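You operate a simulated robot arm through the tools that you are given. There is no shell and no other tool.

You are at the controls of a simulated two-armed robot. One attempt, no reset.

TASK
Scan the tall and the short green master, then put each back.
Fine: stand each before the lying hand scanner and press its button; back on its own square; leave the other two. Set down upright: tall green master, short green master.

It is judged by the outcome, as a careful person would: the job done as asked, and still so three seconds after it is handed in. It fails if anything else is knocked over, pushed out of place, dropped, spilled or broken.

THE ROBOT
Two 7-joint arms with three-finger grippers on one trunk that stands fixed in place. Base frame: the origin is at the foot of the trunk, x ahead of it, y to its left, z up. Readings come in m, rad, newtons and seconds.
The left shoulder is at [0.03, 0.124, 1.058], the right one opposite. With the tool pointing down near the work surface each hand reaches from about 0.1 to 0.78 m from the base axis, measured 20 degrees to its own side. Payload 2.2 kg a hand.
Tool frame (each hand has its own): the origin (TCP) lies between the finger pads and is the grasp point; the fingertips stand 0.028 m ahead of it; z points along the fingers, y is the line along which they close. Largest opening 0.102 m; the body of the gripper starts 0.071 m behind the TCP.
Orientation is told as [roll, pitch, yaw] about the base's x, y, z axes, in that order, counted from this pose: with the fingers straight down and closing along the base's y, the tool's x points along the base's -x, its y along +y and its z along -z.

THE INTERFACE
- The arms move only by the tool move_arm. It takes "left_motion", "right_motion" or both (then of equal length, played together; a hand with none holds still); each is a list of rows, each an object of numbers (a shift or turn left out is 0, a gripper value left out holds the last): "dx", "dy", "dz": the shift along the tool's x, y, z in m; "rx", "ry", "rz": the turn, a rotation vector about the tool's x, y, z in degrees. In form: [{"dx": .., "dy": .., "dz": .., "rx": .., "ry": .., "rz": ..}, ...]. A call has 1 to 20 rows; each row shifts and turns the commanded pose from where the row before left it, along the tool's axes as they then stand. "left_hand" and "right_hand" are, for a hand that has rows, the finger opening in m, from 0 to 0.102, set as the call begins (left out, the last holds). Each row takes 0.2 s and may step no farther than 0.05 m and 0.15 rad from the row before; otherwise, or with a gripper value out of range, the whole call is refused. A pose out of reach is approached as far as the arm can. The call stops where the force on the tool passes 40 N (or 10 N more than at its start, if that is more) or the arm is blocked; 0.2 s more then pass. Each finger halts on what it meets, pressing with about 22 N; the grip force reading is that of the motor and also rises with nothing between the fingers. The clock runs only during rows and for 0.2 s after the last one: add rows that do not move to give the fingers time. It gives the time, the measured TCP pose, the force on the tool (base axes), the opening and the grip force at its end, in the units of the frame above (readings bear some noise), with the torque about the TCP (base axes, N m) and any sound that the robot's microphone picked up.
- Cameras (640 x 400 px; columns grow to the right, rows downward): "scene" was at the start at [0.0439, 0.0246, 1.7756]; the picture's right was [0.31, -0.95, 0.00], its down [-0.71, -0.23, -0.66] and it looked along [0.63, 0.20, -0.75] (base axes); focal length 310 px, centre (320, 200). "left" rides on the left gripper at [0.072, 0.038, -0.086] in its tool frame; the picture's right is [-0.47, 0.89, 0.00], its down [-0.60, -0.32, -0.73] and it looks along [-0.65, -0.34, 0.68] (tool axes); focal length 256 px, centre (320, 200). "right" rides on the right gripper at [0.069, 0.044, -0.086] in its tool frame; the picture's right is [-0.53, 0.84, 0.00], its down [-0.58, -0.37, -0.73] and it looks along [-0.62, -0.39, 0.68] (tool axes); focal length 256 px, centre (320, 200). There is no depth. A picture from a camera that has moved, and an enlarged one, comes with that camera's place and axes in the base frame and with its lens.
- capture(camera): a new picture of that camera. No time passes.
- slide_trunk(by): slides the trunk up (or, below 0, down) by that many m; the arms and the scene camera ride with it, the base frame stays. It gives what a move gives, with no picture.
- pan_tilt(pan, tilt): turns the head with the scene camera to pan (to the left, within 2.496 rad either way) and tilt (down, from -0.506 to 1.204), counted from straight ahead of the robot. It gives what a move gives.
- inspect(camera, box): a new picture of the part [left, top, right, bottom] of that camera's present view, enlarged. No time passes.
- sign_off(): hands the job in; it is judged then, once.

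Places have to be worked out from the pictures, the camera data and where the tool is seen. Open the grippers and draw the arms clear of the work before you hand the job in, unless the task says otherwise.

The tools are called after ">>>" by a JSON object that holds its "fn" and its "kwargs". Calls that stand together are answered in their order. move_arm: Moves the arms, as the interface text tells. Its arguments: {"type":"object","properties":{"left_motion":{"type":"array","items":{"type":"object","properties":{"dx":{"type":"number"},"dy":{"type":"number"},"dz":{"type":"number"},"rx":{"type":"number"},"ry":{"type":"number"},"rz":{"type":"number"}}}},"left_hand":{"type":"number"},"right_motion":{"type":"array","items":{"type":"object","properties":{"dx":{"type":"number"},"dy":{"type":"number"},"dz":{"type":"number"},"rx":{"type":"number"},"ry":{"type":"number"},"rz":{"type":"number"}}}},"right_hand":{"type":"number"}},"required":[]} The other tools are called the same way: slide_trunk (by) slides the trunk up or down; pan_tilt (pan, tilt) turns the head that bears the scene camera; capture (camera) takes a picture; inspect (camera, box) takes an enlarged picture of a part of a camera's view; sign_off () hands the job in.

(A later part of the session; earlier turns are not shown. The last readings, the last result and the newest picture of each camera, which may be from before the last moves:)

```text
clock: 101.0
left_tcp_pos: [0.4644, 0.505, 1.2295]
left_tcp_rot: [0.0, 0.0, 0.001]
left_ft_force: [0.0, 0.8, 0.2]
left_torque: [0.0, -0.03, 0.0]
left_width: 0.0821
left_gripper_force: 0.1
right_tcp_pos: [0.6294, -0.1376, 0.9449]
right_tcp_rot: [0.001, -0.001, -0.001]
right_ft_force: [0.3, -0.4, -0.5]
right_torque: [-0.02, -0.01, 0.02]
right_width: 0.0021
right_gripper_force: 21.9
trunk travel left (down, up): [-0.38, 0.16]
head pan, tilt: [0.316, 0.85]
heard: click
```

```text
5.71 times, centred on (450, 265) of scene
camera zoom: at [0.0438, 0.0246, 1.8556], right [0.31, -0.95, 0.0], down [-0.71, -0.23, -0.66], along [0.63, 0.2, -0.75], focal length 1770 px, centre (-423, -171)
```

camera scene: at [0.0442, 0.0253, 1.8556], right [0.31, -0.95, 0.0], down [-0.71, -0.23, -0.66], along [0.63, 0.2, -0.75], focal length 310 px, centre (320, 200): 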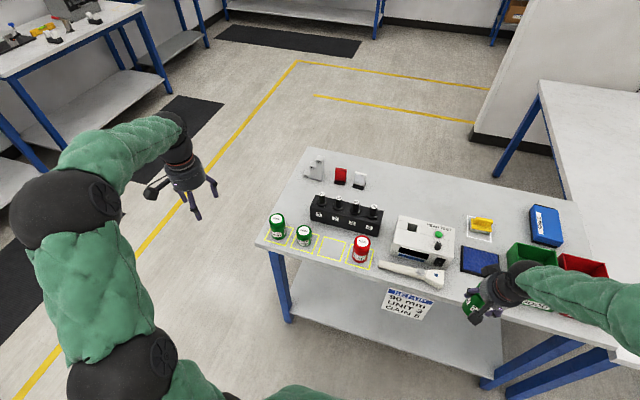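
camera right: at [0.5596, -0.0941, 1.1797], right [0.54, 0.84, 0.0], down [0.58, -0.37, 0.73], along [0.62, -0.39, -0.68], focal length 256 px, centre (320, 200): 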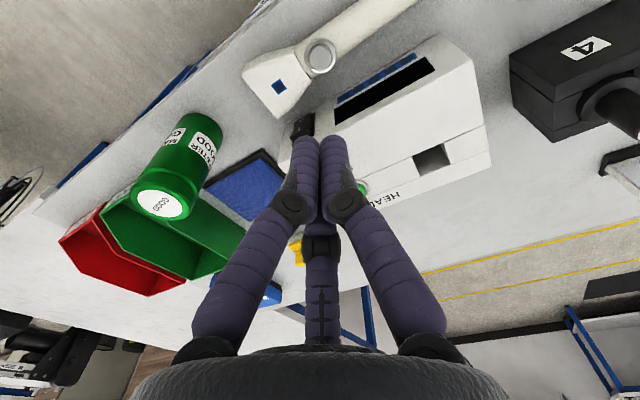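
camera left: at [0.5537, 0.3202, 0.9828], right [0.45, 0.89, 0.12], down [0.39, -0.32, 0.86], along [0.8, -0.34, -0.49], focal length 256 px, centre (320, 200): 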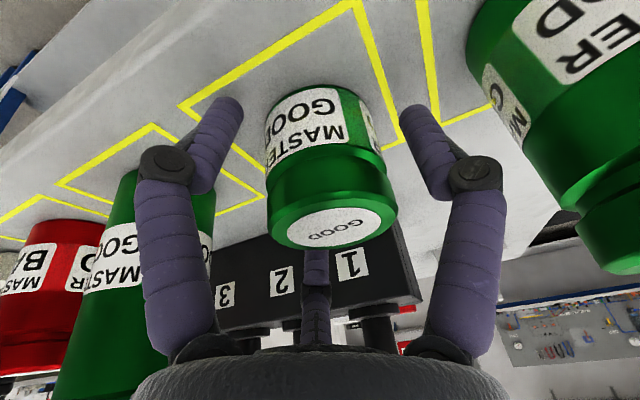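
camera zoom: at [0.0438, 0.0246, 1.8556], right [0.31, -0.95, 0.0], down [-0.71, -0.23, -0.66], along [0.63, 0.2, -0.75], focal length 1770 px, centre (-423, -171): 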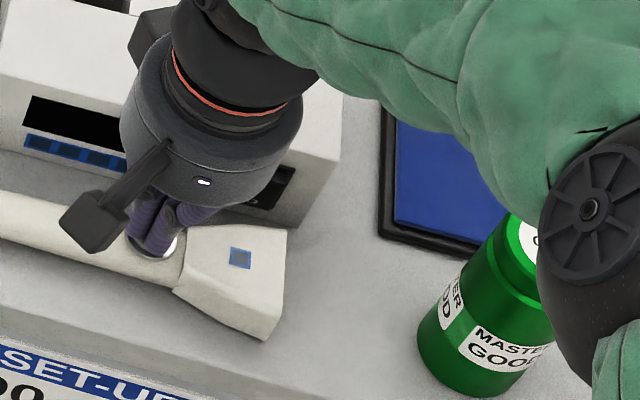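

A click again, but no light yet. I press slightly deeper as in the first scan and look.

>>> {"fn": "move_arm", "kwargs": {"right_motion": [{"dz": 0.0015}]}}

>>> {"fn": "inspect", "kwargs": {"camera": "scene", "box": [400, 230, 500, 300]}}

>>> {"fn": "move_arm", "kwargs": {"right_motion": [{"dz": 0.0015}]}}

>>> {"fn": "inspect", "kwargs": {"camera": "scene", "box": [400, 230, 500, 300]}}

```text
clock: 101.4
left_tcp_pos: [0.465, 0.5057, 1.2284]
left_tcp_rot: [0.001, 0.0, -0.002]
left_ft_force: [1.1, 1.0, 1.4]
left_torque: [0.03, -0.02, 0.0]
left_width: 0.0823
left_gripper_force: 0.1
right_tcp_pos: [0.6308, -0.1372, 0.9426]
right_tcp_rot: [-0.001, 0.0, 0.0]
right_ft_force: [-1.2, 0.8, 2.7]
right_torque: [0.0, 0.03, -0.02]
right_width: 0.0021
right_gripper_force: 22.0
trunk travel left (down, up): [-0.38, 0.16]
head pan, tilt: [0.316, 0.85]
```

```text
5.71 times, centred on (450, 265) of scene
camera zoom: at [0.0435, 0.0248, 1.8556], right [0.31, -0.95, 0.0], down [-0.71, -0.23, -0.66], along [0.63, 0.2, -0.75], focal length 1770 px, centre (-423, -171)
```

zoom: 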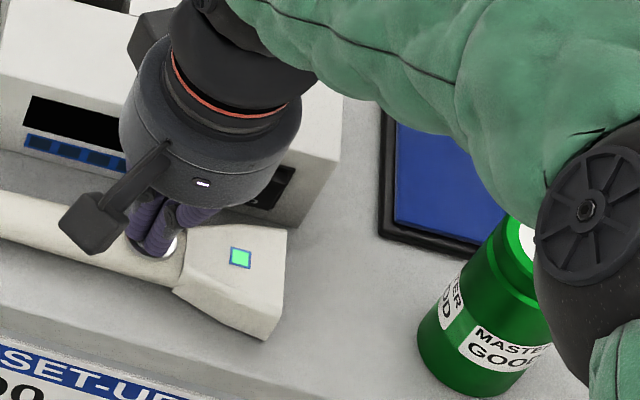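

```text
clock: 101.8
left_tcp_pos: [0.4641, 0.5056, 1.2288]
left_tcp_rot: [-0.001, 0.001, 0.0]
left_ft_force: [-0.3, -0.4, -0.5]
left_torque: [0.01, 0.02, 0.01]
left_width: 0.0824
left_gripper_force: 0.0
right_tcp_pos: [0.6301, -0.1374, 0.9418]
right_tcp_rot: [0.0, -0.004, 0.0]
right_ft_force: [-1.1, -0.1, 5.1]
right_torque: [0.01, 0.05, 0.04]
right_width: 0.0059
right_gripper_force: 21.3
trunk travel left (down, up): [-0.38, 0.16]
head pan, tilt: [0.316, 0.85]
```

```text
5.71 times, centred on (450, 265) of scene
camera zoom: at [0.0431, 0.0248, 1.8557], right [0.31, -0.95, 0.0], down [-0.71, -0.23, -0.66], along [0.63, 0.2, -0.75], focal length 1770 px, centre (-423, -171)
```

zoom: 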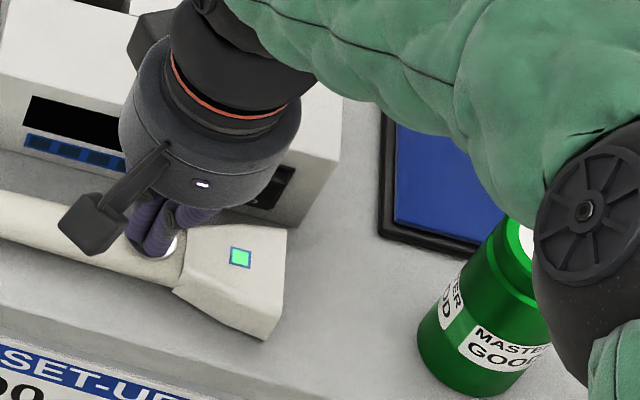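

The indicator is green: the tall master has been read. I lift off the button and go back over the tall master.

>>> {"fn": "move_arm", "kwargs": {"right_motion": [{"dz": -0.005}, {"dz": -0.02}, {"dz": -0.03}, {"dz": -0.03}, {"dz": -0.03}, {"dz": -0.04}, {}]}}

>>> {"fn": "move_arm", "kwargs": {"right_motion": [{"dx": -0.0038}, {"ry": -7.5}, {"ry": -7.5}, {"dy": -0.033}, {"dy": -0.04}, {"dy": -0.04}, {"dy": -0.04}, {"dy": -0.04}, {}, {}], "right_hand": 0.086}}

>>> {"fn": "capture", "kwargs": {"camera": "right"}}

>>> {"fn": "inspect", "kwargs": {"camera": "scene", "box": [380, 210, 540, 310]}}

```text
clock: 103.4
left_tcp_pos: [0.4651, 0.5051, 1.2284]
left_tcp_rot: [0.001, 0.0, 0.0]
left_ft_force: [-0.5, 0.6, 0.1]
left_torque: [0.03, 0.03, -0.01]
left_width: 0.0821
left_gripper_force: 0.0
right_tcp_pos: [0.6295, -0.1393, 1.0953]
right_tcp_rot: [0.0, 0.003, 0.0]
right_ft_force: [0.0, 0.1, 0.1]
right_torque: [0.02, 0.0, 0.02]
right_width: 0.0021
right_gripper_force: 21.7
trunk travel left (down, up): [-0.38, 0.16]
head pan, tilt: [0.316, 0.85]
```

```text
clock: 105.6
left_tcp_pos: [0.4651, 0.5042, 1.2291]
left_tcp_rot: [0.001, 0.0, 0.001]
left_ft_force: [0.0, -0.2, 0.9]
left_torque: [0.04, -0.01, -0.01]
left_width: 0.0819
left_gripper_force: 0.0
right_tcp_pos: [0.6331, -0.3316, 1.0964]
right_tcp_rot: [0.001, -0.26, -0.003]
right_ft_force: [-0.4, -0.4, 0.7]
right_torque: [0.02, 0.0, -0.02]
right_width: 0.0859
right_gripper_force: 0.0
trunk travel left (down, up): [-0.38, 0.16]
head pan, tilt: [0.316, 0.85]
```

```text
taken
camera right: at [0.5444, -0.2881, 1.1624], right [0.52, 0.84, 0.14], down [0.37, -0.37, 0.85], along [0.77, -0.39, -0.5], focal length 256 px, centre (320, 200)
```

right: 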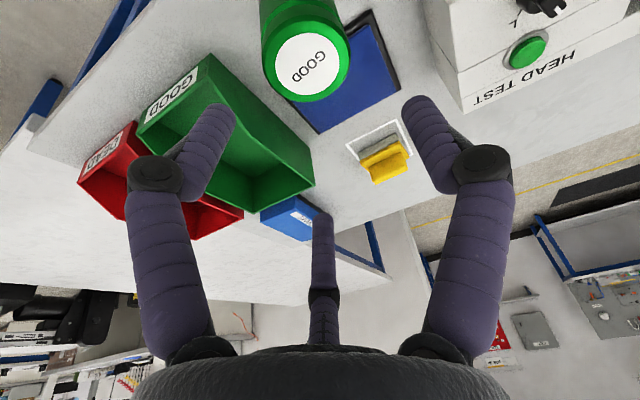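

```text
4.00 times, centred on (460, 260) of scene
camera zoom: at [0.0438, 0.0239, 1.8556], right [0.31, -0.95, 0.0], down [-0.71, -0.23, -0.66], along [0.63, 0.21, -0.75], focal length 1239 px, centre (-240, -40)
```

zoom: 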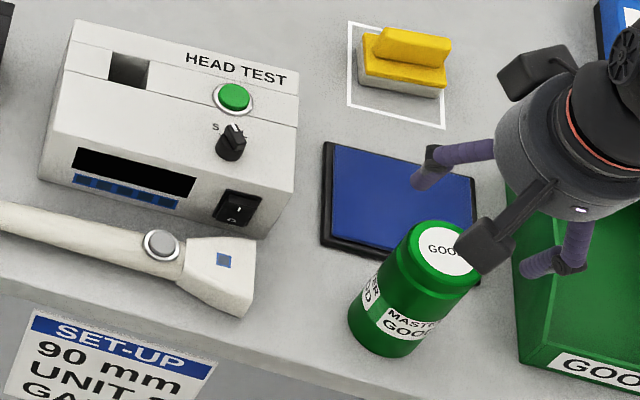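

Aligned over the tall master; I descend around it and grip.

>>> {"fn": "move_arm", "kwargs": {"right_motion": [{"dx": 0.0051, "dz": 0.01905}, {"dx": 0.0051, "dz": 0.01905}, {"dx": 0.0051, "dz": 0.01905}, {"dx": 0.0051, "dz": 0.01905}, {"dx": 0.0051, "dz": 0.01905}, {"dx": 0.0051, "dz": 0.01905}, {"dx": 0.0051, "dz": 0.01905}, {}]}}

>>> {"fn": "capture", "kwargs": {"camera": "right"}}

```text
clock: 107.4
left_tcp_pos: [0.4651, 0.5051, 1.2297]
left_tcp_rot: [0.001, 0.001, -0.001]
left_ft_force: [0.0, -0.6, 0.0]
left_torque: [0.01, -0.02, -0.04]
left_width: 0.082
left_gripper_force: 0.0
right_tcp_pos: [0.634, -0.3313, 0.9567]
right_tcp_rot: [0.0, -0.262, -0.001]
right_ft_force: [0.1, 0.5, 0.4]
right_torque: [-0.02, -0.02, -0.01]
right_width: 0.0859
right_gripper_force: 0.0
trunk travel left (down, up): [-0.38, 0.16]
head pan, tilt: [0.316, 0.85]
```

```text
taken
camera right: at [0.5461, -0.2868, 1.0232], right [0.52, 0.84, 0.14], down [0.37, -0.37, 0.86], along [0.77, -0.39, -0.5], focal length 256 px, centre (320, 200)
```

right: 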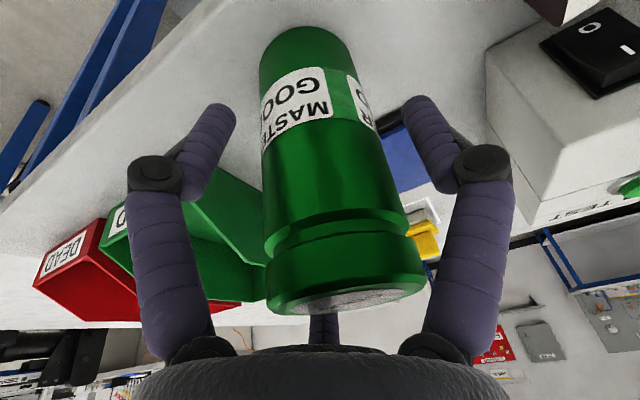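

>>> {"fn": "move_arm", "kwargs": {"right_motion": [{}, {}, {}, {}], "right_hand": 0.03}}

>>> {"fn": "move_arm", "kwargs": {"right_motion": [{"dx": -0.0026, "dz": -0.0097}, {"dx": -0.0039, "dz": -0.0145}, {"dx": -0.0039, "dz": -0.0145}, {}]}}

>>> {"fn": "capture", "kwargs": {"camera": "right"}}

```text
clock: 108.4
left_tcp_pos: [0.4641, 0.5056, 1.2296]
left_tcp_rot: [-0.001, 0.0, 0.002]
left_ft_force: [0.3, 0.3, 0.5]
left_torque: [0.03, -0.01, 0.01]
left_width: 0.0819
left_gripper_force: 0.1
right_tcp_pos: [0.6349, -0.3313, 0.9588]
right_tcp_rot: [0.001, -0.263, -0.002]
right_ft_force: [-0.3, -1.7, 6.6]
right_torque: [0.09, 0.22, -0.02]
right_width: 0.0637
right_gripper_force: 22.3
trunk travel left (down, up): [-0.38, 0.16]
head pan, tilt: [0.316, 0.85]
```

```text
clock: 109.4
left_tcp_pos: [0.4656, 0.5053, 1.2292]
left_tcp_rot: [-0.002, 0.002, 0.001]
left_ft_force: [-0.6, 0.0, 0.6]
left_torque: [0.03, 0.02, -0.01]
left_width: 0.0819
left_gripper_force: 0.0
right_tcp_pos: [0.6345, -0.3307, 0.996]
right_tcp_rot: [0.002, -0.258, 0.0]
right_ft_force: [0.9, -0.7, -4.4]
right_torque: [0.0, 0.0, 0.03]
right_width: 0.0639
right_gripper_force: 22.0
trunk travel left (down, up): [-0.38, 0.16]
head pan, tilt: [0.316, 0.85]
```

```text
taken
camera right: at [0.5464, -0.2874, 1.0615], right [0.52, 0.84, 0.14], down [0.37, -0.37, 0.85], along [0.77, -0.39, -0.5], focal length 256 px, centre (320, 200)
```

right: 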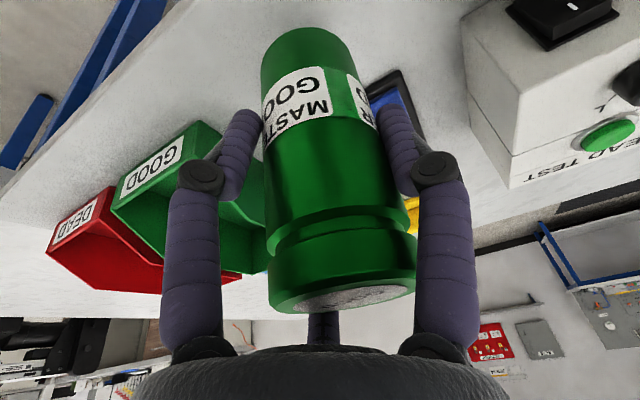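

Held as before. I draw it back and up, then carry it across to the front of its own square.

>>> {"fn": "move_arm", "kwargs": {"right_motion": [{"dx": 0.0168, "dz": -0.0152}, {"dx": 0.0168, "dz": -0.0152}, {"dx": 0.0168, "dz": -0.0152}, {"dx": 0.0168, "dz": -0.0152}, {"dx": 0.0168, "dz": -0.0152}, {"dx": 0.0168, "dz": -0.0152}, {}]}}

>>> {"fn": "move_arm", "kwargs": {"right_motion": [{"dy": 0.025}, {"dy": 0.04}, {"dy": 0.04}, {"dy": 0.04}, {"dy": 0.04}, {"dy": 0.04}, {"dy": 0.04}, {"dy": 0.04}, {"dy": 0.04}, {"dy": 0.04}, {"dy": 0.04}, {"dy": 0.04}, {"dy": 0.04}, {}]}}

>>> {"fn": "inspect", "kwargs": {"camera": "scene", "box": [250, 180, 394, 270]}}

>>> {"fn": "capture", "kwargs": {"camera": "right"}}

```text
clock: 111.0
left_tcp_pos: [0.4652, 0.5048, 1.2283]
left_tcp_rot: [-0.001, 0.002, 0.0]
left_ft_force: [0.1, -0.1, -0.5]
left_torque: [-0.01, 0.03, 0.01]
left_width: 0.0819
left_gripper_force: 0.1
right_tcp_pos: [0.5137, -0.3302, 1.0582]
right_tcp_rot: [0.002, -0.259, -0.001]
right_ft_force: [0.0, 0.3, -4.6]
right_torque: [0.0, 0.01, 0.02]
right_width: 0.0636
right_gripper_force: 22.4
trunk travel left (down, up): [-0.38, 0.16]
head pan, tilt: [0.316, 0.85]
```

```text
clock: 114.0
left_tcp_pos: [0.4654, 0.5038, 1.2289]
left_tcp_rot: [-0.001, 0.001, -0.001]
left_ft_force: [0.0, -0.4, 0.8]
left_torque: [0.02, 0.01, 0.0]
left_width: 0.0818
left_gripper_force: 0.0
right_tcp_pos: [0.514, 0.1731, 1.0595]
right_tcp_rot: [0.002, -0.262, -0.002]
right_ft_force: [0.2, -0.4, -4.0]
right_torque: [0.02, -0.01, 0.01]
right_width: 0.0638
right_gripper_force: 22.2
trunk travel left (down, up): [-0.38, 0.16]
head pan, tilt: [0.316, 0.85]
```

```text
4.44 times, centred on (322, 225) of scene
camera zoom: at [0.044, 0.0233, 1.8556], right [0.31, -0.95, 0.0], down [-0.71, -0.23, -0.66], along [0.63, 0.21, -0.75], focal length 1377 px, centre (311, 89)
```

zoom: 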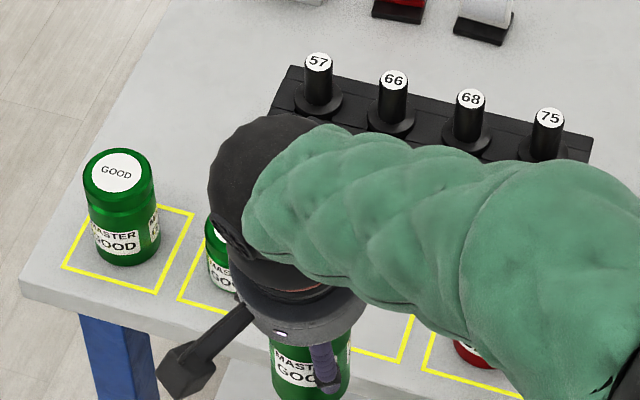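

```text
taken
camera right: at [0.4251, 0.2179, 1.1253], right [0.52, 0.84, 0.14], down [0.37, -0.37, 0.85], along [0.77, -0.39, -0.5], focal length 256 px, centre (320, 200)
```

right: 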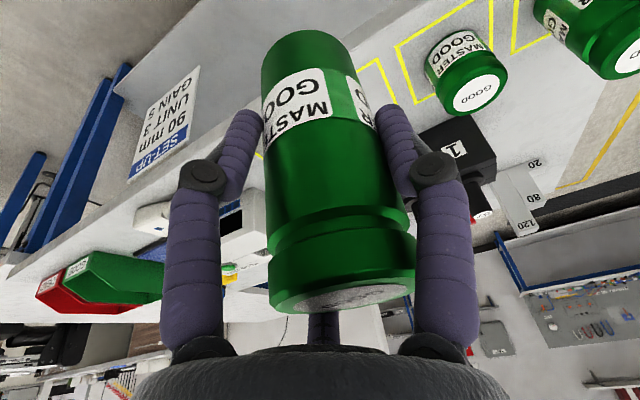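

In front of its square now. I move forward over the square (target TCP ≈ (0.649, 0.1755)).

>>> {"fn": "move_arm", "kwargs": {"right_motion": [{"dx": -0.01917, "dy": 0.0004, "dz": 0.01542}, {"dx": -0.01917, "dy": 0.0004, "dz": 0.01542}, {"dx": -0.01917, "dy": 0.0004, "dz": 0.01542}, {"dx": -0.01917, "dy": 0.0004, "dz": 0.01542}, {"dx": -0.01917, "dy": 0.0004, "dz": 0.01542}, {"dx": -0.01917, "dy": 0.0004, "dz": 0.01542}, {}]}}

>>> {"fn": "inspect", "kwargs": {"camera": "scene", "box": [250, 180, 394, 270]}}

>>> {"fn": "capture", "kwargs": {"camera": "right"}}

```text
clock: 115.6
left_tcp_pos: [0.4655, 0.5053, 1.2293]
left_tcp_rot: [0.0, 0.0, 0.0]
left_ft_force: [-0.4, -0.5, -0.5]
left_torque: [-0.01, 0.0, -0.01]
left_width: 0.082
left_gripper_force: 0.0
right_tcp_pos: [0.6496, 0.1766, 1.0003]
right_tcp_rot: [-0.002, -0.262, 0.0]
right_ft_force: [-0.4, -0.1, -4.4]
right_torque: [0.01, 0.01, -0.01]
right_width: 0.064
right_gripper_force: 22.0
trunk travel left (down, up): [-0.38, 0.16]
head pan, tilt: [0.316, 0.85]
```

```text
4.44 times, centred on (322, 225) of scene
camera zoom: at [0.0433, 0.0245, 1.8556], right [0.31, -0.95, 0.0], down [-0.71, -0.23, -0.66], along [0.63, 0.2, -0.75], focal length 1377 px, centre (311, 89)
```

zoom: 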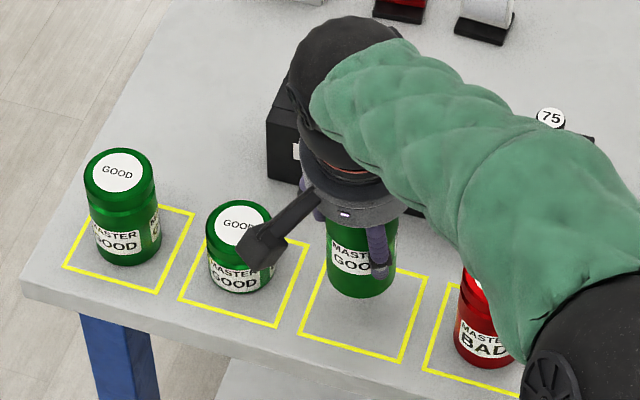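

```text
taken
camera right: at [0.5608, 0.2207, 1.0658], right [0.52, 0.84, 0.14], down [0.37, -0.37, 0.86], along [0.77, -0.39, -0.5], focal length 256 px, centre (320, 200)
```

right: 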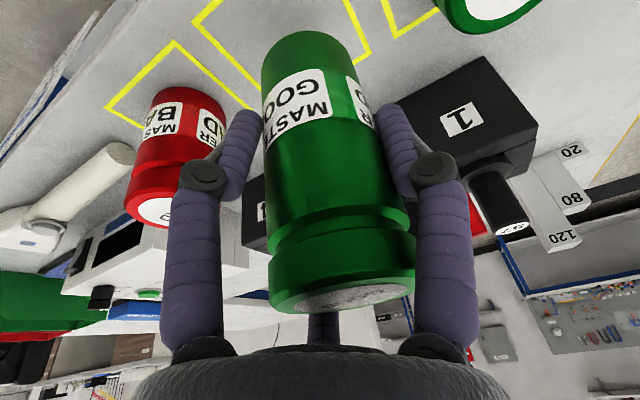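

Centred over its square. I lower it, then feel for contact in small steps.

>>> {"fn": "move_arm", "kwargs": {"right_motion": [{"dx": 0.0035, "dy": -0.0003, "dz": 0.01167}, {"dx": 0.0035, "dy": -0.0003, "dz": 0.01167}, {"dx": 0.0035, "dy": -0.0003, "dz": 0.01167}, {}]}}

>>> {"fn": "move_arm", "kwargs": {"right_motion": [{"dx": 0.0005, "dz": 0.0019}, {}]}}

>>> {"fn": "move_arm", "kwargs": {"right_motion": [{"dx": 0.0003, "dz": 0.0011}, {}]}}

```text
clock: 116.6
left_tcp_pos: [0.4663, 0.5056, 1.2283]
left_tcp_rot: [0.0, -0.001, 0.0]
left_ft_force: [0.4, -0.6, -0.4]
left_torque: [0.01, 0.0, -0.02]
left_width: 0.0816
left_gripper_force: 0.1
right_tcp_pos: [0.6474, 0.1765, 0.9644]
right_tcp_rot: [0.0, -0.263, 0.0]
right_ft_force: [-0.9, 0.5, -4.0]
right_torque: [0.02, 0.0, 0.03]
right_width: 0.0635
right_gripper_force: 21.9
trunk travel left (down, up): [-0.38, 0.16]
head pan, tilt: [0.316, 0.85]
```

```text
clock: 117.2
left_tcp_pos: [0.464, 0.5057, 1.2293]
left_tcp_rot: [0.0, -0.002, 0.0]
left_ft_force: [0.1, -0.4, -0.9]
left_torque: [-0.03, -0.02, -0.01]
left_width: 0.082
left_gripper_force: 0.0
right_tcp_pos: [0.6464, 0.1755, 0.9606]
right_tcp_rot: [0.001, -0.264, 0.0]
right_ft_force: [-0.4, 0.1, -4.7]
right_torque: [-0.03, 0.01, -0.01]
right_width: 0.0637
right_gripper_force: 22.0
trunk travel left (down, up): [-0.38, 0.16]
head pan, tilt: [0.316, 0.85]
```

```text
clock: 117.8
left_tcp_pos: [0.465, 0.5055, 1.2287]
left_tcp_rot: [0.002, 0.0, -0.001]
left_ft_force: [-0.4, 0.1, 0.3]
left_torque: [0.02, -0.01, -0.01]
left_width: 0.0819
left_gripper_force: 0.1
right_tcp_pos: [0.6462, 0.1756, 0.9596]
right_tcp_rot: [-0.001, -0.261, -0.003]
right_ft_force: [-0.4, 0.1, -4.4]
right_torque: [-0.06, 0.03, 0.03]
right_width: 0.0638
right_gripper_force: 22.4
trunk travel left (down, up): [-0.38, 0.16]
head pan, tilt: [0.316, 0.85]
```

Not yet in contact; I nudge 2 mm forward in x and continue lowering in small steps.

>>> {"fn": "move_arm", "kwargs": {"right_motion": [{"dx": -0.0017, "dz": 0.0015}, {}]}}

>>> {"fn": "move_arm", "kwargs": {"right_motion": [{"dx": 0.0003, "dz": 0.001}, {}]}}

```text
clock: 118.4
left_tcp_pos: [0.4658, 0.5056, 1.2291]
left_tcp_rot: [0.002, 0.0, 0.0]
left_ft_force: [0.0, 0.5, 0.2]
left_torque: [-0.02, 0.0, 0.02]
left_width: 0.0821
left_gripper_force: 0.1
right_tcp_pos: [0.6496, 0.177, 0.9587]
right_tcp_rot: [-0.001, -0.262, -0.001]
right_ft_force: [-0.8, 1.0, -3.8]
right_torque: [-0.02, 0.01, -0.01]
right_width: 0.0637
right_gripper_force: 21.9
trunk travel left (down, up): [-0.38, 0.16]
head pan, tilt: [0.316, 0.85]
```

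```text
clock: 119.0
left_tcp_pos: [0.4654, 0.5065, 1.2293]
left_tcp_rot: [0.001, 0.001, 0.0]
left_ft_force: [0.5, 0.7, 0.4]
left_torque: [-0.02, 0.0, 0.01]
left_width: 0.0822
left_gripper_force: 0.1
right_tcp_pos: [0.6491, 0.1759, 0.9597]
right_tcp_rot: [0.003, -0.262, -0.003]
right_ft_force: [0.2, -0.9, -0.7]
right_torque: [0.08, 0.11, 0.0]
right_width: 0.0637
right_gripper_force: 21.6
trunk travel left (down, up): [-0.38, 0.16]
head pan, tilt: [0.316, 0.85]
```

Contact begins. One more millimetre, check the placement, then release.

>>> {"fn": "move_arm", "kwargs": {"right_motion": [{"dx": 0.0003, "dz": 0.001}, {}]}}

>>> {"fn": "capture", "kwargs": {"camera": "right"}}

>>> {"fn": "inspect", "kwargs": {"camera": "scene", "box": [290, 190, 386, 250]}}

```text
clock: 119.6
left_tcp_pos: [0.4634, 0.5055, 1.2293]
left_tcp_rot: [-0.001, -0.001, 0.0]
left_ft_force: [0.2, 1.2, -0.5]
left_torque: [0.0, 0.01, 0.0]
left_width: 0.082
left_gripper_force: 0.0
right_tcp_pos: [0.649, 0.1756, 0.9593]
right_tcp_rot: [0.0, -0.264, -0.003]
right_ft_force: [-1.1, 2.7, 7.2]
right_torque: [0.35, 0.4, -0.02]
right_width: 0.0634
right_gripper_force: 21.3
trunk travel left (down, up): [-0.38, 0.16]
head pan, tilt: [0.316, 0.85]
```

```text
taken
camera right: at [0.561, 0.2199, 1.0247], right [0.52, 0.84, 0.14], down [0.37, -0.37, 0.86], along [0.77, -0.39, -0.5], focal length 256 px, centre (320, 200)
```

right: 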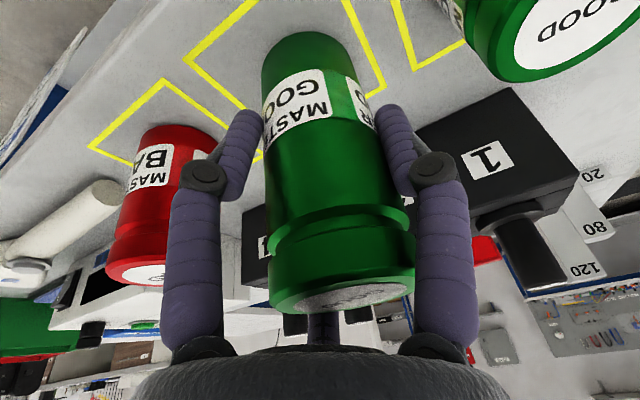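

```text
6.67 times, centred on (338, 220) of scene
camera zoom: at [0.0429, 0.0248, 1.8557], right [0.31, -0.95, 0.0], down [-0.71, -0.23, -0.66], along [0.63, 0.2, -0.75], focal length 2065 px, centre (200, 67)
```

zoom: 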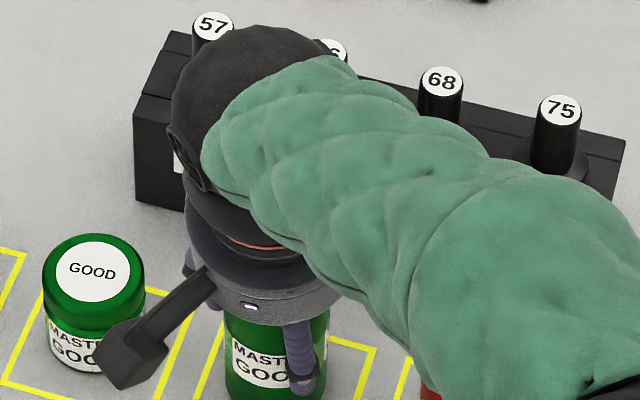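

The view matches the original grip pose on the square. I release and lift straight up.

>>> {"fn": "move_arm", "kwargs": {"right_motion": [{}, {}, {}], "right_hand": 0.086}}

>>> {"fn": "capture", "kwargs": {"camera": "right"}}

```text
clock: 120.4
left_tcp_pos: [0.4659, 0.505, 1.2299]
left_tcp_rot: [0.001, -0.001, 0.0]
left_ft_force: [0.3, 0.6, -0.6]
left_torque: [0.02, -0.04, 0.02]
left_width: 0.0819
left_gripper_force: 0.0
right_tcp_pos: [0.6497, 0.1759, 0.9573]
right_tcp_rot: [0.0, -0.263, 0.001]
right_ft_force: [1.0, 0.6, 0.4]
right_torque: [0.01, 0.01, -0.01]
right_width: 0.0857
right_gripper_force: 0.3
trunk travel left (down, up): [-0.38, 0.16]
head pan, tilt: [0.316, 0.85]
```

```text
taken
camera right: at [0.561, 0.2193, 1.0232], right [0.52, 0.84, 0.14], down [0.37, -0.37, 0.86], along [0.77, -0.39, -0.5], focal length 256 px, centre (320, 200)
```

right: 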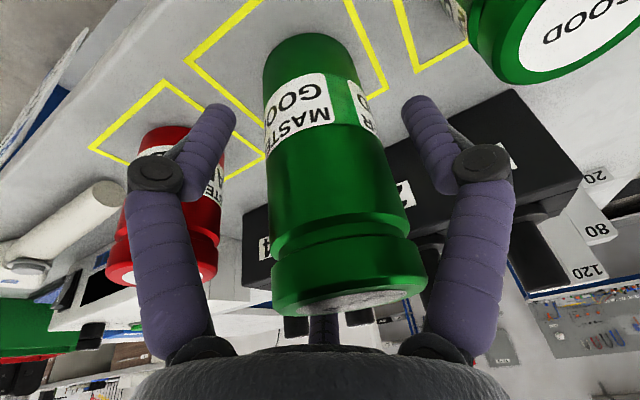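

>>> {"fn": "move_arm", "kwargs": {"right_motion": [{"dx": -0.0039, "dz": -0.0145}, {"dx": -0.0052, "dz": -0.0193}, {"dx": -0.0052, "dz": -0.0193}, {"dx": -0.0052, "dz": -0.0193}, {"dx": -0.0052, "dz": -0.0193}, {"dx": -0.0052, "dz": -0.0193}, {"dx": -0.0052, "dz": -0.0193}, {}]}}

>>> {"fn": "move_arm", "kwargs": {"right_motion": [{"dx": 0.025, "dz": -0.025}, {"dx": 0.03, "dz": -0.025}, {"dx": 0.03, "dz": -0.025}, {"dx": 0.03, "dz": -0.025}, {"ry": 7.5}, {"ry": 7.5}, {"dy": -0.04}, {"dy": -0.045}, {"dy": -0.045}, {"dy": -0.045}, {"dy": -0.045}, {"dy": -0.045}, {"dy": -0.045}, {"dy": -0.045}, {}]}}

>>> {"fn": "capture", "kwargs": {"camera": "scene"}}

>>> {"fn": "inspect", "kwargs": {"camera": "scene", "box": [250, 195, 394, 285]}}

```text
clock: 122.2
left_tcp_pos: [0.4658, 0.506, 1.229]
left_tcp_rot: [0.001, 0.0, 0.001]
left_ft_force: [-0.5, 0.3, -0.4]
left_torque: [-0.03, -0.02, 0.04]
left_width: 0.0819
left_gripper_force: 0.0
right_tcp_pos: [0.6484, 0.1782, 1.0915]
right_tcp_rot: [0.0, -0.263, 0.0]
right_ft_force: [-0.2, 0.2, -1.0]
right_torque: [0.02, -0.01, 0.04]
right_width: 0.0859
right_gripper_force: 0.2
trunk travel left (down, up): [-0.38, 0.16]
head pan, tilt: [0.316, 0.85]
```

```text
clock: 125.4
left_tcp_pos: [0.4646, 0.5065, 1.2289]
left_tcp_rot: [-0.001, 0.0, 0.001]
left_ft_force: [-0.2, 0.8, 0.3]
left_torque: [-0.01, 0.04, 0.01]
left_width: 0.0823
left_gripper_force: 0.0
right_tcp_pos: [0.5117, -0.1783, 1.1572]
right_tcp_rot: [0.002, -0.001, 0.001]
right_ft_force: [-0.5, 0.4, 0.0]
right_torque: [-0.02, -0.01, -0.02]
right_width: 0.0858
right_gripper_force: 0.1
trunk travel left (down, up): [-0.38, 0.16]
head pan, tilt: [0.316, 0.85]
```

```text
taken
camera scene: at [0.0442, 0.026, 1.8556], right [0.31, -0.95, 0.0], down [-0.71, -0.23, -0.66], along [0.63, 0.2, -0.75], focal length 310 px, centre (320, 200)
```

scene: 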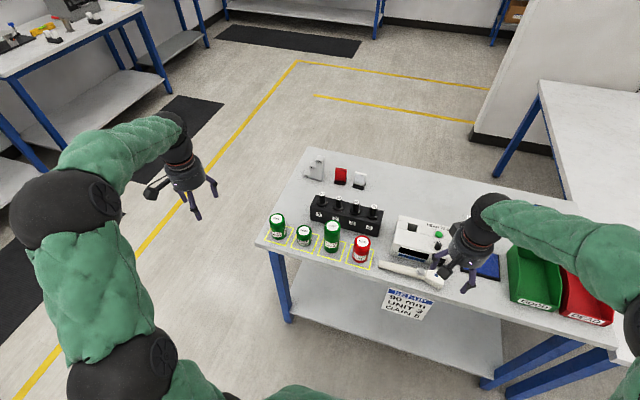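

```text
4.44 times, centred on (322, 240) of scene
camera zoom: at [0.0442, 0.026, 1.8556], right [0.31, -0.95, 0.0], down [-0.71, -0.23, -0.66], along [0.63, 0.2, -0.75], focal length 1377 px, centre (311, 22)
```

zoom: 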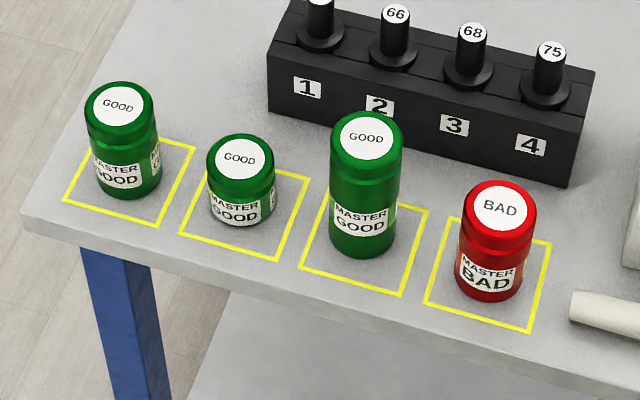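

All four masters stand on their squares. I take close-ups to verify that the tall and short ones are within their lines and upright.

>>> {"fn": "inspect", "kwargs": {"camera": "scene", "box": [285, 215, 349, 265]}}

>>> {"fn": "inspect", "kwargs": {"camera": "scene", "box": [315, 215, 379, 270]}}

>>> {"fn": "capture", "kwargs": {"camera": "left"}}

>>> {"fn": "inspect", "kwargs": {"camera": "scene", "box": [370, 200, 530, 300]}}

```text
8.00 times, centred on (317, 240) of scene
camera zoom: at [0.0442, 0.026, 1.8556], right [0.31, -0.95, 0.0], down [-0.71, -0.23, -0.66], along [0.63, 0.2, -0.75], focal length 2478 px, centre (344, -120)
```

zoom: 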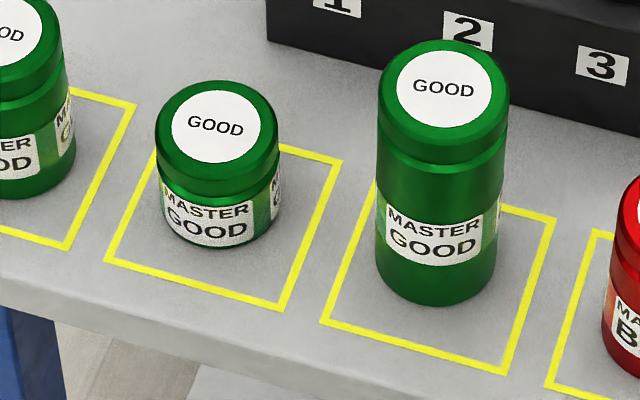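

```text
7.27 times, centred on (347, 242) of scene
camera zoom: at [0.0442, 0.026, 1.8556], right [0.31, -0.95, 0.0], down [-0.71, -0.23, -0.66], along [0.63, 0.2, -0.75], focal length 2253 px, centre (124, -109)
```

zoom: 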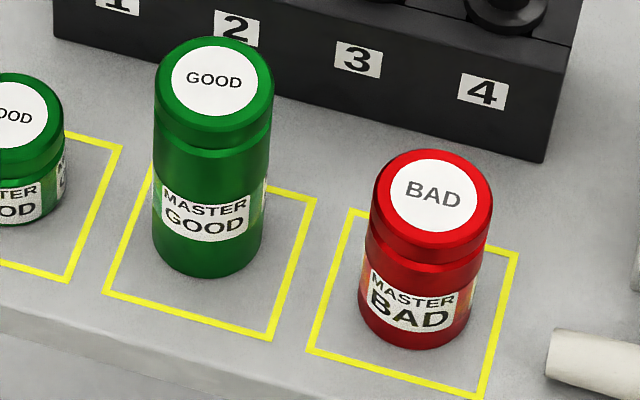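

```text
taken
camera left: at [0.3923, 0.5453, 1.315], right [0.46, 0.89, 0.0], down [0.6, -0.32, 0.73], along [0.65, -0.34, -0.68], focal length 256 px, centre (320, 200)
```

left: 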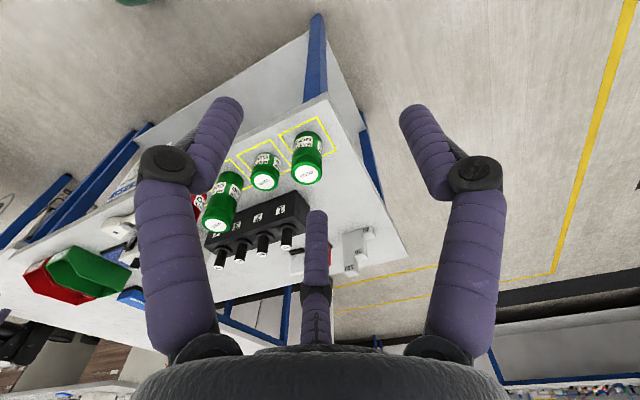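

```text
4.00 times, centred on (450, 250) of scene
camera zoom: at [0.0442, 0.026, 1.8556], right [0.31, -0.95, 0.0], down [-0.71, -0.23, -0.66], along [0.63, 0.2, -0.75], focal length 1239 px, centre (-200, 0)
```

zoom: 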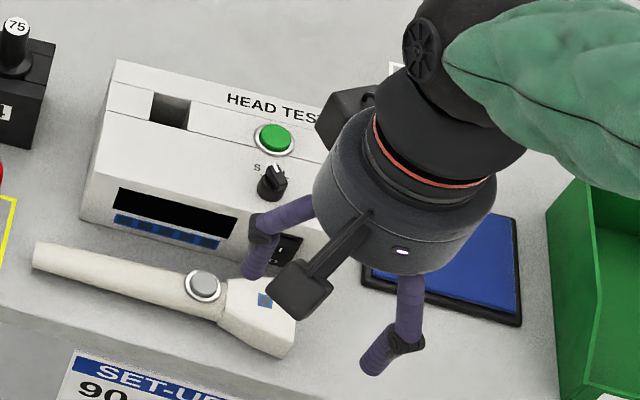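

Both are inside their lines but sit about 7 mm toward the back of their squares (the tilted fingertips drew them forward when first gripped). To be careful I will re-centre them; first the tall one with the right hand along the same proven path.

>>> {"fn": "move_arm", "kwargs": {"right_motion": [{"dy": 0.04}, {"dy": 0.045}, {"dy": 0.045}, {"dy": 0.045}, {"dy": 0.045}, {"dy": 0.045}, {"dy": 0.045}, {"dy": 0.045}, {"ry": -7.5}, {"ry": -7.5}, {}], "right_hand": 0.086}}

>>> {"fn": "move_arm", "kwargs": {"right_motion": [{"dx": -0.02314, "dz": 0.01988}, {"dx": -0.02314, "dz": 0.01988}, {"dx": -0.02314, "dz": 0.01988}, {"dx": -0.02314, "dz": 0.01988}, {"dx": -0.02314, "dz": 0.01988}, {}]}}

>>> {"fn": "capture", "kwargs": {"camera": "right"}}

```text
clock: 127.8
left_tcp_pos: [0.4655, 0.5049, 1.2288]
left_tcp_rot: [-0.001, -0.001, 0.001]
left_ft_force: [0.8, 0.5, 0.0]
left_torque: [0.03, 0.03, -0.03]
left_width: 0.0821
left_gripper_force: 0.1
right_tcp_pos: [0.5112, 0.175, 1.1597]
right_tcp_rot: [0.001, -0.262, 0.001]
right_ft_force: [0.6, 0.5, -0.2]
right_torque: [0.03, -0.01, -0.02]
right_width: 0.086
right_gripper_force: 0.0
trunk travel left (down, up): [-0.38, 0.16]
head pan, tilt: [0.316, 0.85]
```

```text
clock: 129.2
left_tcp_pos: [0.4646, 0.5046, 1.2285]
left_tcp_rot: [-0.001, 0.001, -0.001]
left_ft_force: [0.7, -0.3, 0.4]
left_torque: [-0.01, -0.02, -0.01]
left_width: 0.0821
left_gripper_force: 0.0
right_tcp_pos: [0.6479, 0.1755, 1.0942]
right_tcp_rot: [0.0, -0.261, 0.0]
right_ft_force: [-1.1, 0.6, 0.1]
right_torque: [0.0, 0.01, 0.01]
right_width: 0.086
right_gripper_force: 0.1
trunk travel left (down, up): [-0.38, 0.16]
head pan, tilt: [0.316, 0.85]
```

```text
taken
camera right: at [0.5597, 0.2183, 1.1595], right [0.52, 0.84, 0.14], down [0.37, -0.37, 0.86], along [0.77, -0.39, -0.5], focal length 256 px, centre (320, 200)
```

right: 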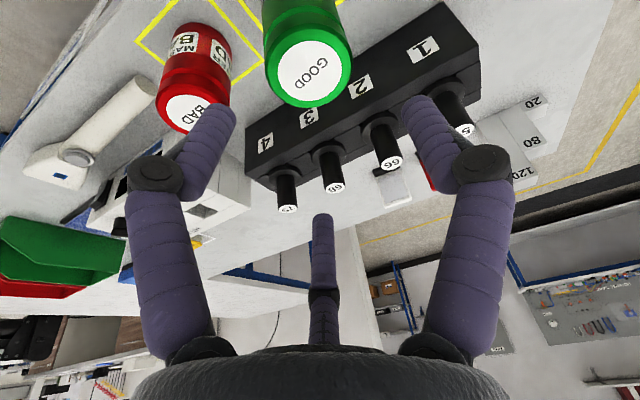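

The tall top is seen at about (0.653, 0.178), some 5 mm beyond its original place. I descend around it and grip.

>>> {"fn": "move_arm", "kwargs": {"right_motion": [{"dx": 0.00489, "dz": 0.01881}, {"dx": 0.00489, "dz": 0.01881}, {"dx": 0.00489, "dz": 0.01881}, {"dx": 0.00489, "dz": 0.01881}, {"dx": 0.00489, "dz": 0.01881}, {"dx": 0.00489, "dz": 0.01881}, {"dx": 0.00489, "dz": 0.01881}, {}]}}

>>> {"fn": "capture", "kwargs": {"camera": "right"}}

```text
clock: 131.0
left_tcp_pos: [0.4649, 0.5051, 1.2289]
left_tcp_rot: [0.001, -0.001, 0.0]
left_ft_force: [0.0, -0.5, -0.2]
left_torque: [0.0, -0.03, 0.0]
left_width: 0.0819
left_gripper_force: 0.0
right_tcp_pos: [0.6517, 0.176, 0.958]
right_tcp_rot: [0.002, -0.263, -0.002]
right_ft_force: [0.2, 0.0, 0.4]
right_torque: [0.01, -0.04, 0.04]
right_width: 0.0861
right_gripper_force: 0.0
trunk travel left (down, up): [-0.38, 0.16]
head pan, tilt: [0.316, 0.85]
```

```text
taken
camera right: at [0.5637, 0.2199, 1.0236], right [0.52, 0.84, 0.14], down [0.37, -0.37, 0.86], along [0.77, -0.39, -0.5], focal length 256 px, centre (320, 200)
```

right: 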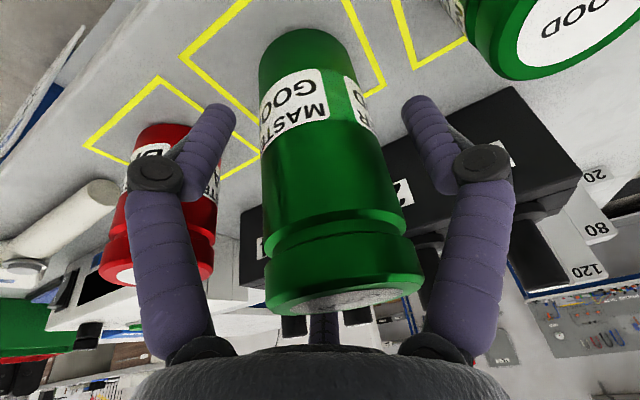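

>>> {"fn": "move_arm", "kwargs": {"right_motion": [{"dx": 0.0022, "dz": -0.0006}, {}]}}

>>> {"fn": "move_arm", "kwargs": {"right_motion": [{}, {}, {}, {}], "right_hand": 0.03}}

>>> {"fn": "capture", "kwargs": {"camera": "right"}}

```text
clock: 131.6
left_tcp_pos: [0.4654, 0.5065, 1.2284]
left_tcp_rot: [0.001, 0.001, 0.0]
left_ft_force: [-0.3, 0.6, 0.8]
left_torque: [-0.01, -0.01, 0.01]
left_width: 0.0822
left_gripper_force: 0.1
right_tcp_pos: [0.6503, 0.1755, 0.9571]
right_tcp_rot: [0.0, -0.261, 0.0]
right_ft_force: [-0.1, 0.3, 0.5]
right_torque: [-0.02, -0.05, -0.03]
right_width: 0.0861
right_gripper_force: 0.0
trunk travel left (down, up): [-0.38, 0.16]
head pan, tilt: [0.316, 0.85]
```

```text
clock: 132.6
left_tcp_pos: [0.4636, 0.5049, 1.2292]
left_tcp_rot: [-0.001, 0.0, 0.0]
left_ft_force: [-0.1, -0.1, -0.2]
left_torque: [0.02, 0.03, -0.02]
left_width: 0.0819
left_gripper_force: 0.1
right_tcp_pos: [0.6508, 0.1762, 0.96]
right_tcp_rot: [0.005, -0.267, 0.0]
right_ft_force: [3.6, 0.0, 11.3]
right_torque: [0.4, 0.06, -0.12]
right_width: 0.0628
right_gripper_force: 22.6
trunk travel left (down, up): [-0.38, 0.16]
head pan, tilt: [0.316, 0.85]
```

```text
taken
camera right: at [0.5618, 0.22, 1.0252], right [0.52, 0.84, 0.14], down [0.36, -0.37, 0.86], along [0.77, -0.39, -0.5], focal length 256 px, centre (320, 200)
```

right: 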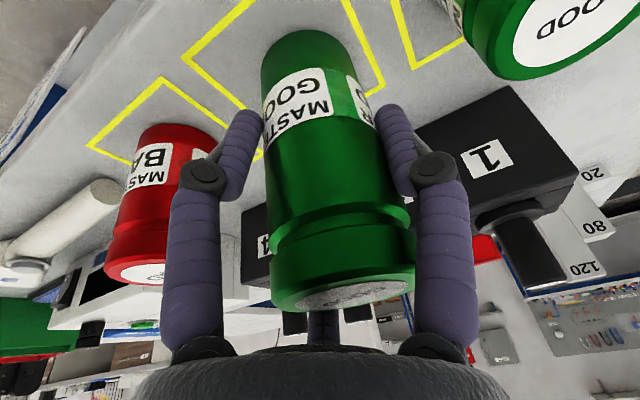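

Gripped. I raise it a few millimetres and shift it 7.5 mm toward the robot.

>>> {"fn": "move_arm", "kwargs": {"right_motion": [{"dx": -0.0026, "dz": -0.0097}, {"dx": 0.0036, "dy": -0.0008, "dz": -0.001}, {"dx": 0.0036, "dy": -0.0007, "dz": -0.001}, {}]}}

>>> {"fn": "capture", "kwargs": {"camera": "right"}}

>>> {"fn": "move_arm", "kwargs": {"right_motion": [{"dx": 0.0017, "dz": 0.0063}, {}]}}

>>> {"fn": "move_arm", "kwargs": {"right_motion": [{"dx": 0.0003, "dz": 0.0012}, {}]}}

```text
clock: 133.6
left_tcp_pos: [0.4655, 0.5066, 1.2288]
left_tcp_rot: [0.001, -0.001, 0.0]
left_ft_force: [0.1, -0.2, 0.7]
left_torque: [0.01, -0.01, -0.01]
left_width: 0.082
left_gripper_force: 0.0
right_tcp_pos: [0.6416, 0.1747, 0.9662]
right_tcp_rot: [0.002, -0.26, -0.001]
right_ft_force: [-0.7, 0.6, -3.2]
right_torque: [-0.02, 0.0, 0.01]
right_width: 0.0629
right_gripper_force: 21.9
trunk travel left (down, up): [-0.38, 0.16]
head pan, tilt: [0.316, 0.85]
```

```text
taken
camera right: at [0.5528, 0.2188, 1.0322], right [0.52, 0.85, 0.14], down [0.37, -0.36, 0.85], along [0.77, -0.39, -0.5], focal length 256 px, centre (320, 200)
```

right: 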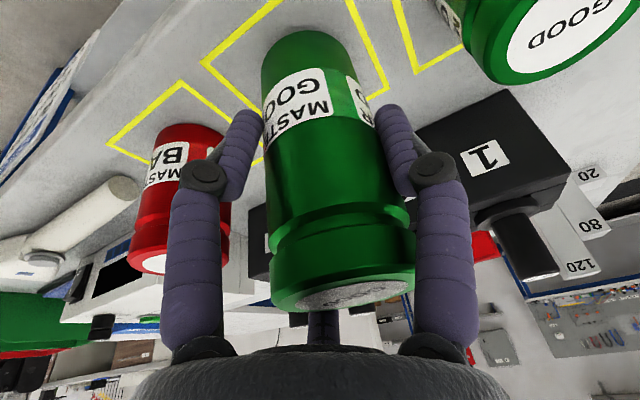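

```text
clock: 134.2
left_tcp_pos: [0.4657, 0.5053, 1.2294]
left_tcp_rot: [0.001, 0.0, -0.001]
left_ft_force: [-0.9, 0.0, -0.2]
left_torque: [-0.02, 0.01, 0.03]
left_width: 0.0821
left_gripper_force: 0.2
right_tcp_pos: [0.6414, 0.1751, 0.9598]
right_tcp_rot: [-0.001, -0.26, 0.001]
right_ft_force: [0.5, 0.2, -3.7]
right_torque: [-0.04, 0.04, 0.01]
right_width: 0.063
right_gripper_force: 22.2
trunk travel left (down, up): [-0.38, 0.16]
head pan, tilt: [0.316, 0.85]
```

```text
clock: 134.8
left_tcp_pos: [0.4642, 0.5051, 1.2284]
left_tcp_rot: [0.001, 0.0, 0.0]
left_ft_force: [-0.6, 1.0, -0.1]
left_torque: [-0.03, 0.03, 0.02]
left_width: 0.0821
left_gripper_force: 0.1
right_tcp_pos: [0.6428, 0.1754, 0.9603]
right_tcp_rot: [-0.001, -0.263, -0.001]
right_ft_force: [-2.2, -0.3, 0.9]
right_torque: [0.06, 0.22, 0.05]
right_width: 0.0626
right_gripper_force: 22.7
trunk travel left (down, up): [-0.38, 0.16]
head pan, tilt: [0.316, 0.85]
```

In contact again. One last fraction of a millimetre, then release and lift.

>>> {"fn": "move_arm", "kwargs": {"right_motion": [{"dx": 0.0002, "dz": 0.0007}, {}]}}

>>> {"fn": "move_arm", "kwargs": {"right_motion": [{}, {}, {}], "right_hand": 0.086}}

>>> {"fn": "capture", "kwargs": {"camera": "right"}}

```text
clock: 135.4
left_tcp_pos: [0.4636, 0.5062, 1.2287]
left_tcp_rot: [0.0, -0.001, 0.0]
left_ft_force: [0.1, 0.6, 0.9]
left_torque: [0.02, -0.01, 0.02]
left_width: 0.0822
left_gripper_force: 0.1
right_tcp_pos: [0.6422, 0.1751, 0.9604]
right_tcp_rot: [0.001, -0.266, -0.001]
right_ft_force: [-2.6, 0.3, 6.7]
right_torque: [0.27, 0.41, 0.01]
right_width: 0.0627
right_gripper_force: 21.9
trunk travel left (down, up): [-0.38, 0.16]
head pan, tilt: [0.316, 0.85]
```

```text
clock: 136.2
left_tcp_pos: [0.4659, 0.5062, 1.2284]
left_tcp_rot: [0.0, -0.001, 0.0]
left_ft_force: [-0.5, 0.5, 0.4]
left_torque: [-0.03, -0.02, 0.04]
left_width: 0.0818
left_gripper_force: 0.1
right_tcp_pos: [0.641, 0.1736, 0.9587]
right_tcp_rot: [0.001, -0.263, 0.0]
right_ft_force: [0.2, -0.2, -0.4]
right_torque: [0.01, -0.01, 0.0]
right_width: 0.086
right_gripper_force: 0.0
trunk travel left (down, up): [-0.38, 0.16]
head pan, tilt: [0.316, 0.85]
```

```text
taken
camera right: at [0.5535, 0.2188, 1.0242], right [0.52, 0.84, 0.14], down [0.37, -0.37, 0.86], along [0.77, -0.39, -0.5], focal length 256 px, centre (320, 200)
```

right: 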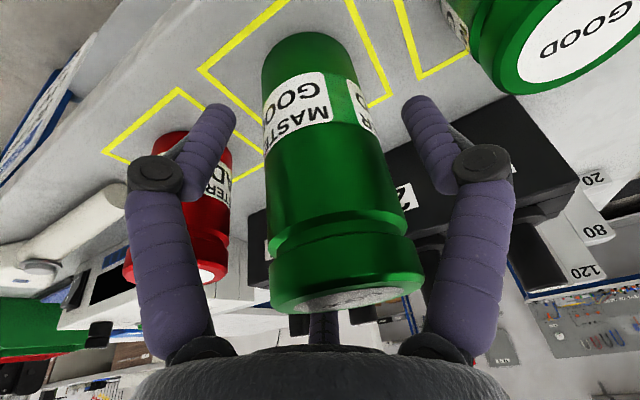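

Released. I lift straight up, draw back and move the right hand away to the right side, and look at the row.

>>> {"fn": "move_arm", "kwargs": {"right_motion": [{"dx": -0.0039, "dz": -0.0145}, {"dx": -0.0052, "dz": -0.0193}, {"dx": -0.0052, "dz": -0.0193}, {"dx": -0.0052, "dz": -0.0193}, {"dx": -0.0052, "dz": -0.0193}, {"dx": -0.0052, "dz": -0.0193}, {"dx": -0.0052, "dz": -0.0193}, {}]}}

>>> {"fn": "move_arm", "kwargs": {"right_motion": [{"dx": 0.025, "dz": -0.025}, {"dx": 0.03, "dz": -0.025}, {"dx": 0.03, "dz": -0.025}, {"dx": 0.03, "dz": -0.025}, {"ry": 7.5}, {"ry": 7.5}, {"dy": -0.04}, {"dy": -0.045}, {"dy": -0.045}, {"dy": -0.045}, {"dy": -0.045}, {"dy": -0.045}, {"dy": -0.045}, {"dy": -0.045}, {"dy": -0.045}, {"dy": -0.045}, {"dy": -0.045}, {}]}}

>>> {"fn": "inspect", "kwargs": {"camera": "scene", "box": [285, 215, 349, 265]}}

>>> {"fn": "inspect", "kwargs": {"camera": "scene", "box": [260, 205, 380, 280]}}

```text
clock: 138.0
left_tcp_pos: [0.4645, 0.5051, 1.229]
left_tcp_rot: [-0.001, 0.001, 0.002]
left_ft_force: [0.2, 0.1, -0.2]
left_torque: [-0.02, 0.03, 0.02]
left_width: 0.082
left_gripper_force: 0.1
right_tcp_pos: [0.641, 0.176, 1.094]
right_tcp_rot: [0.0, -0.26, -0.002]
right_ft_force: [0.8, -0.3, 0.7]
right_torque: [-0.02, -0.02, 0.01]
right_width: 0.0862
right_gripper_force: 0.0
trunk travel left (down, up): [-0.38, 0.16]
head pan, tilt: [0.316, 0.85]
```

```text
clock: 141.8
left_tcp_pos: [0.465, 0.5056, 1.2285]
left_tcp_rot: [0.0, 0.0, 0.0]
left_ft_force: [-0.8, -0.1, -1.1]
left_torque: [-0.04, -0.02, 0.0]
left_width: 0.0824
left_gripper_force: 0.0
right_tcp_pos: [0.5061, -0.3173, 1.1585]
right_tcp_rot: [0.001, 0.003, 0.001]
right_ft_force: [0.7, -0.9, 0.8]
right_torque: [-0.05, 0.0, -0.06]
right_width: 0.086
right_gripper_force: 0.1
trunk travel left (down, up): [-0.38, 0.16]
head pan, tilt: [0.316, 0.85]
```

```text
8.00 times, centred on (317, 240) of scene
camera zoom: at [0.044, 0.0259, 1.8556], right [0.31, -0.95, 0.0], down [-0.71, -0.23, -0.66], along [0.63, 0.2, -0.75], focal length 2478 px, centre (344, -120)
```

zoom: 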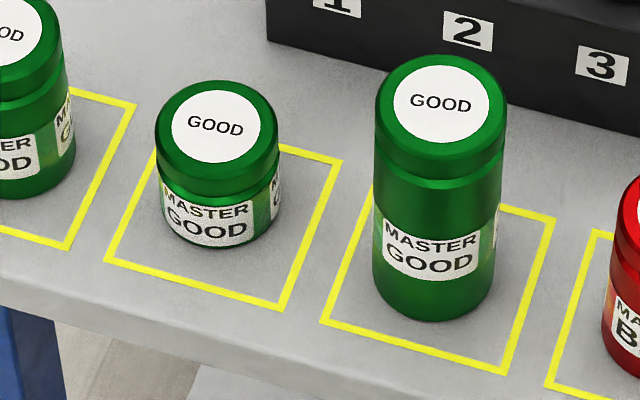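

```text
5.33 times, centred on (320, 242) of scene
camera zoom: at [0.044, 0.0259, 1.8556], right [0.31, -0.95, 0.0], down [-0.71, -0.23, -0.66], along [0.63, 0.2, -0.75], focal length 1652 px, centre (320, -27)
```

zoom: 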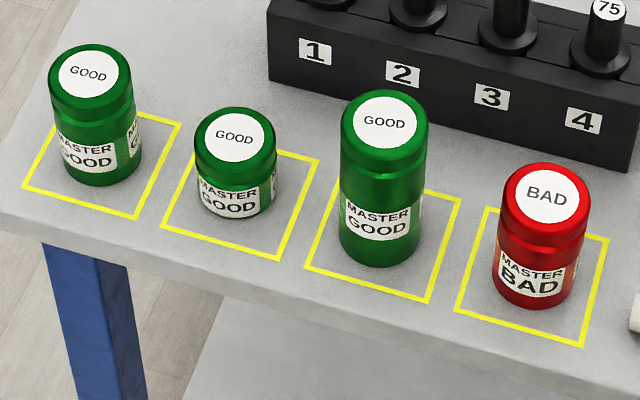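

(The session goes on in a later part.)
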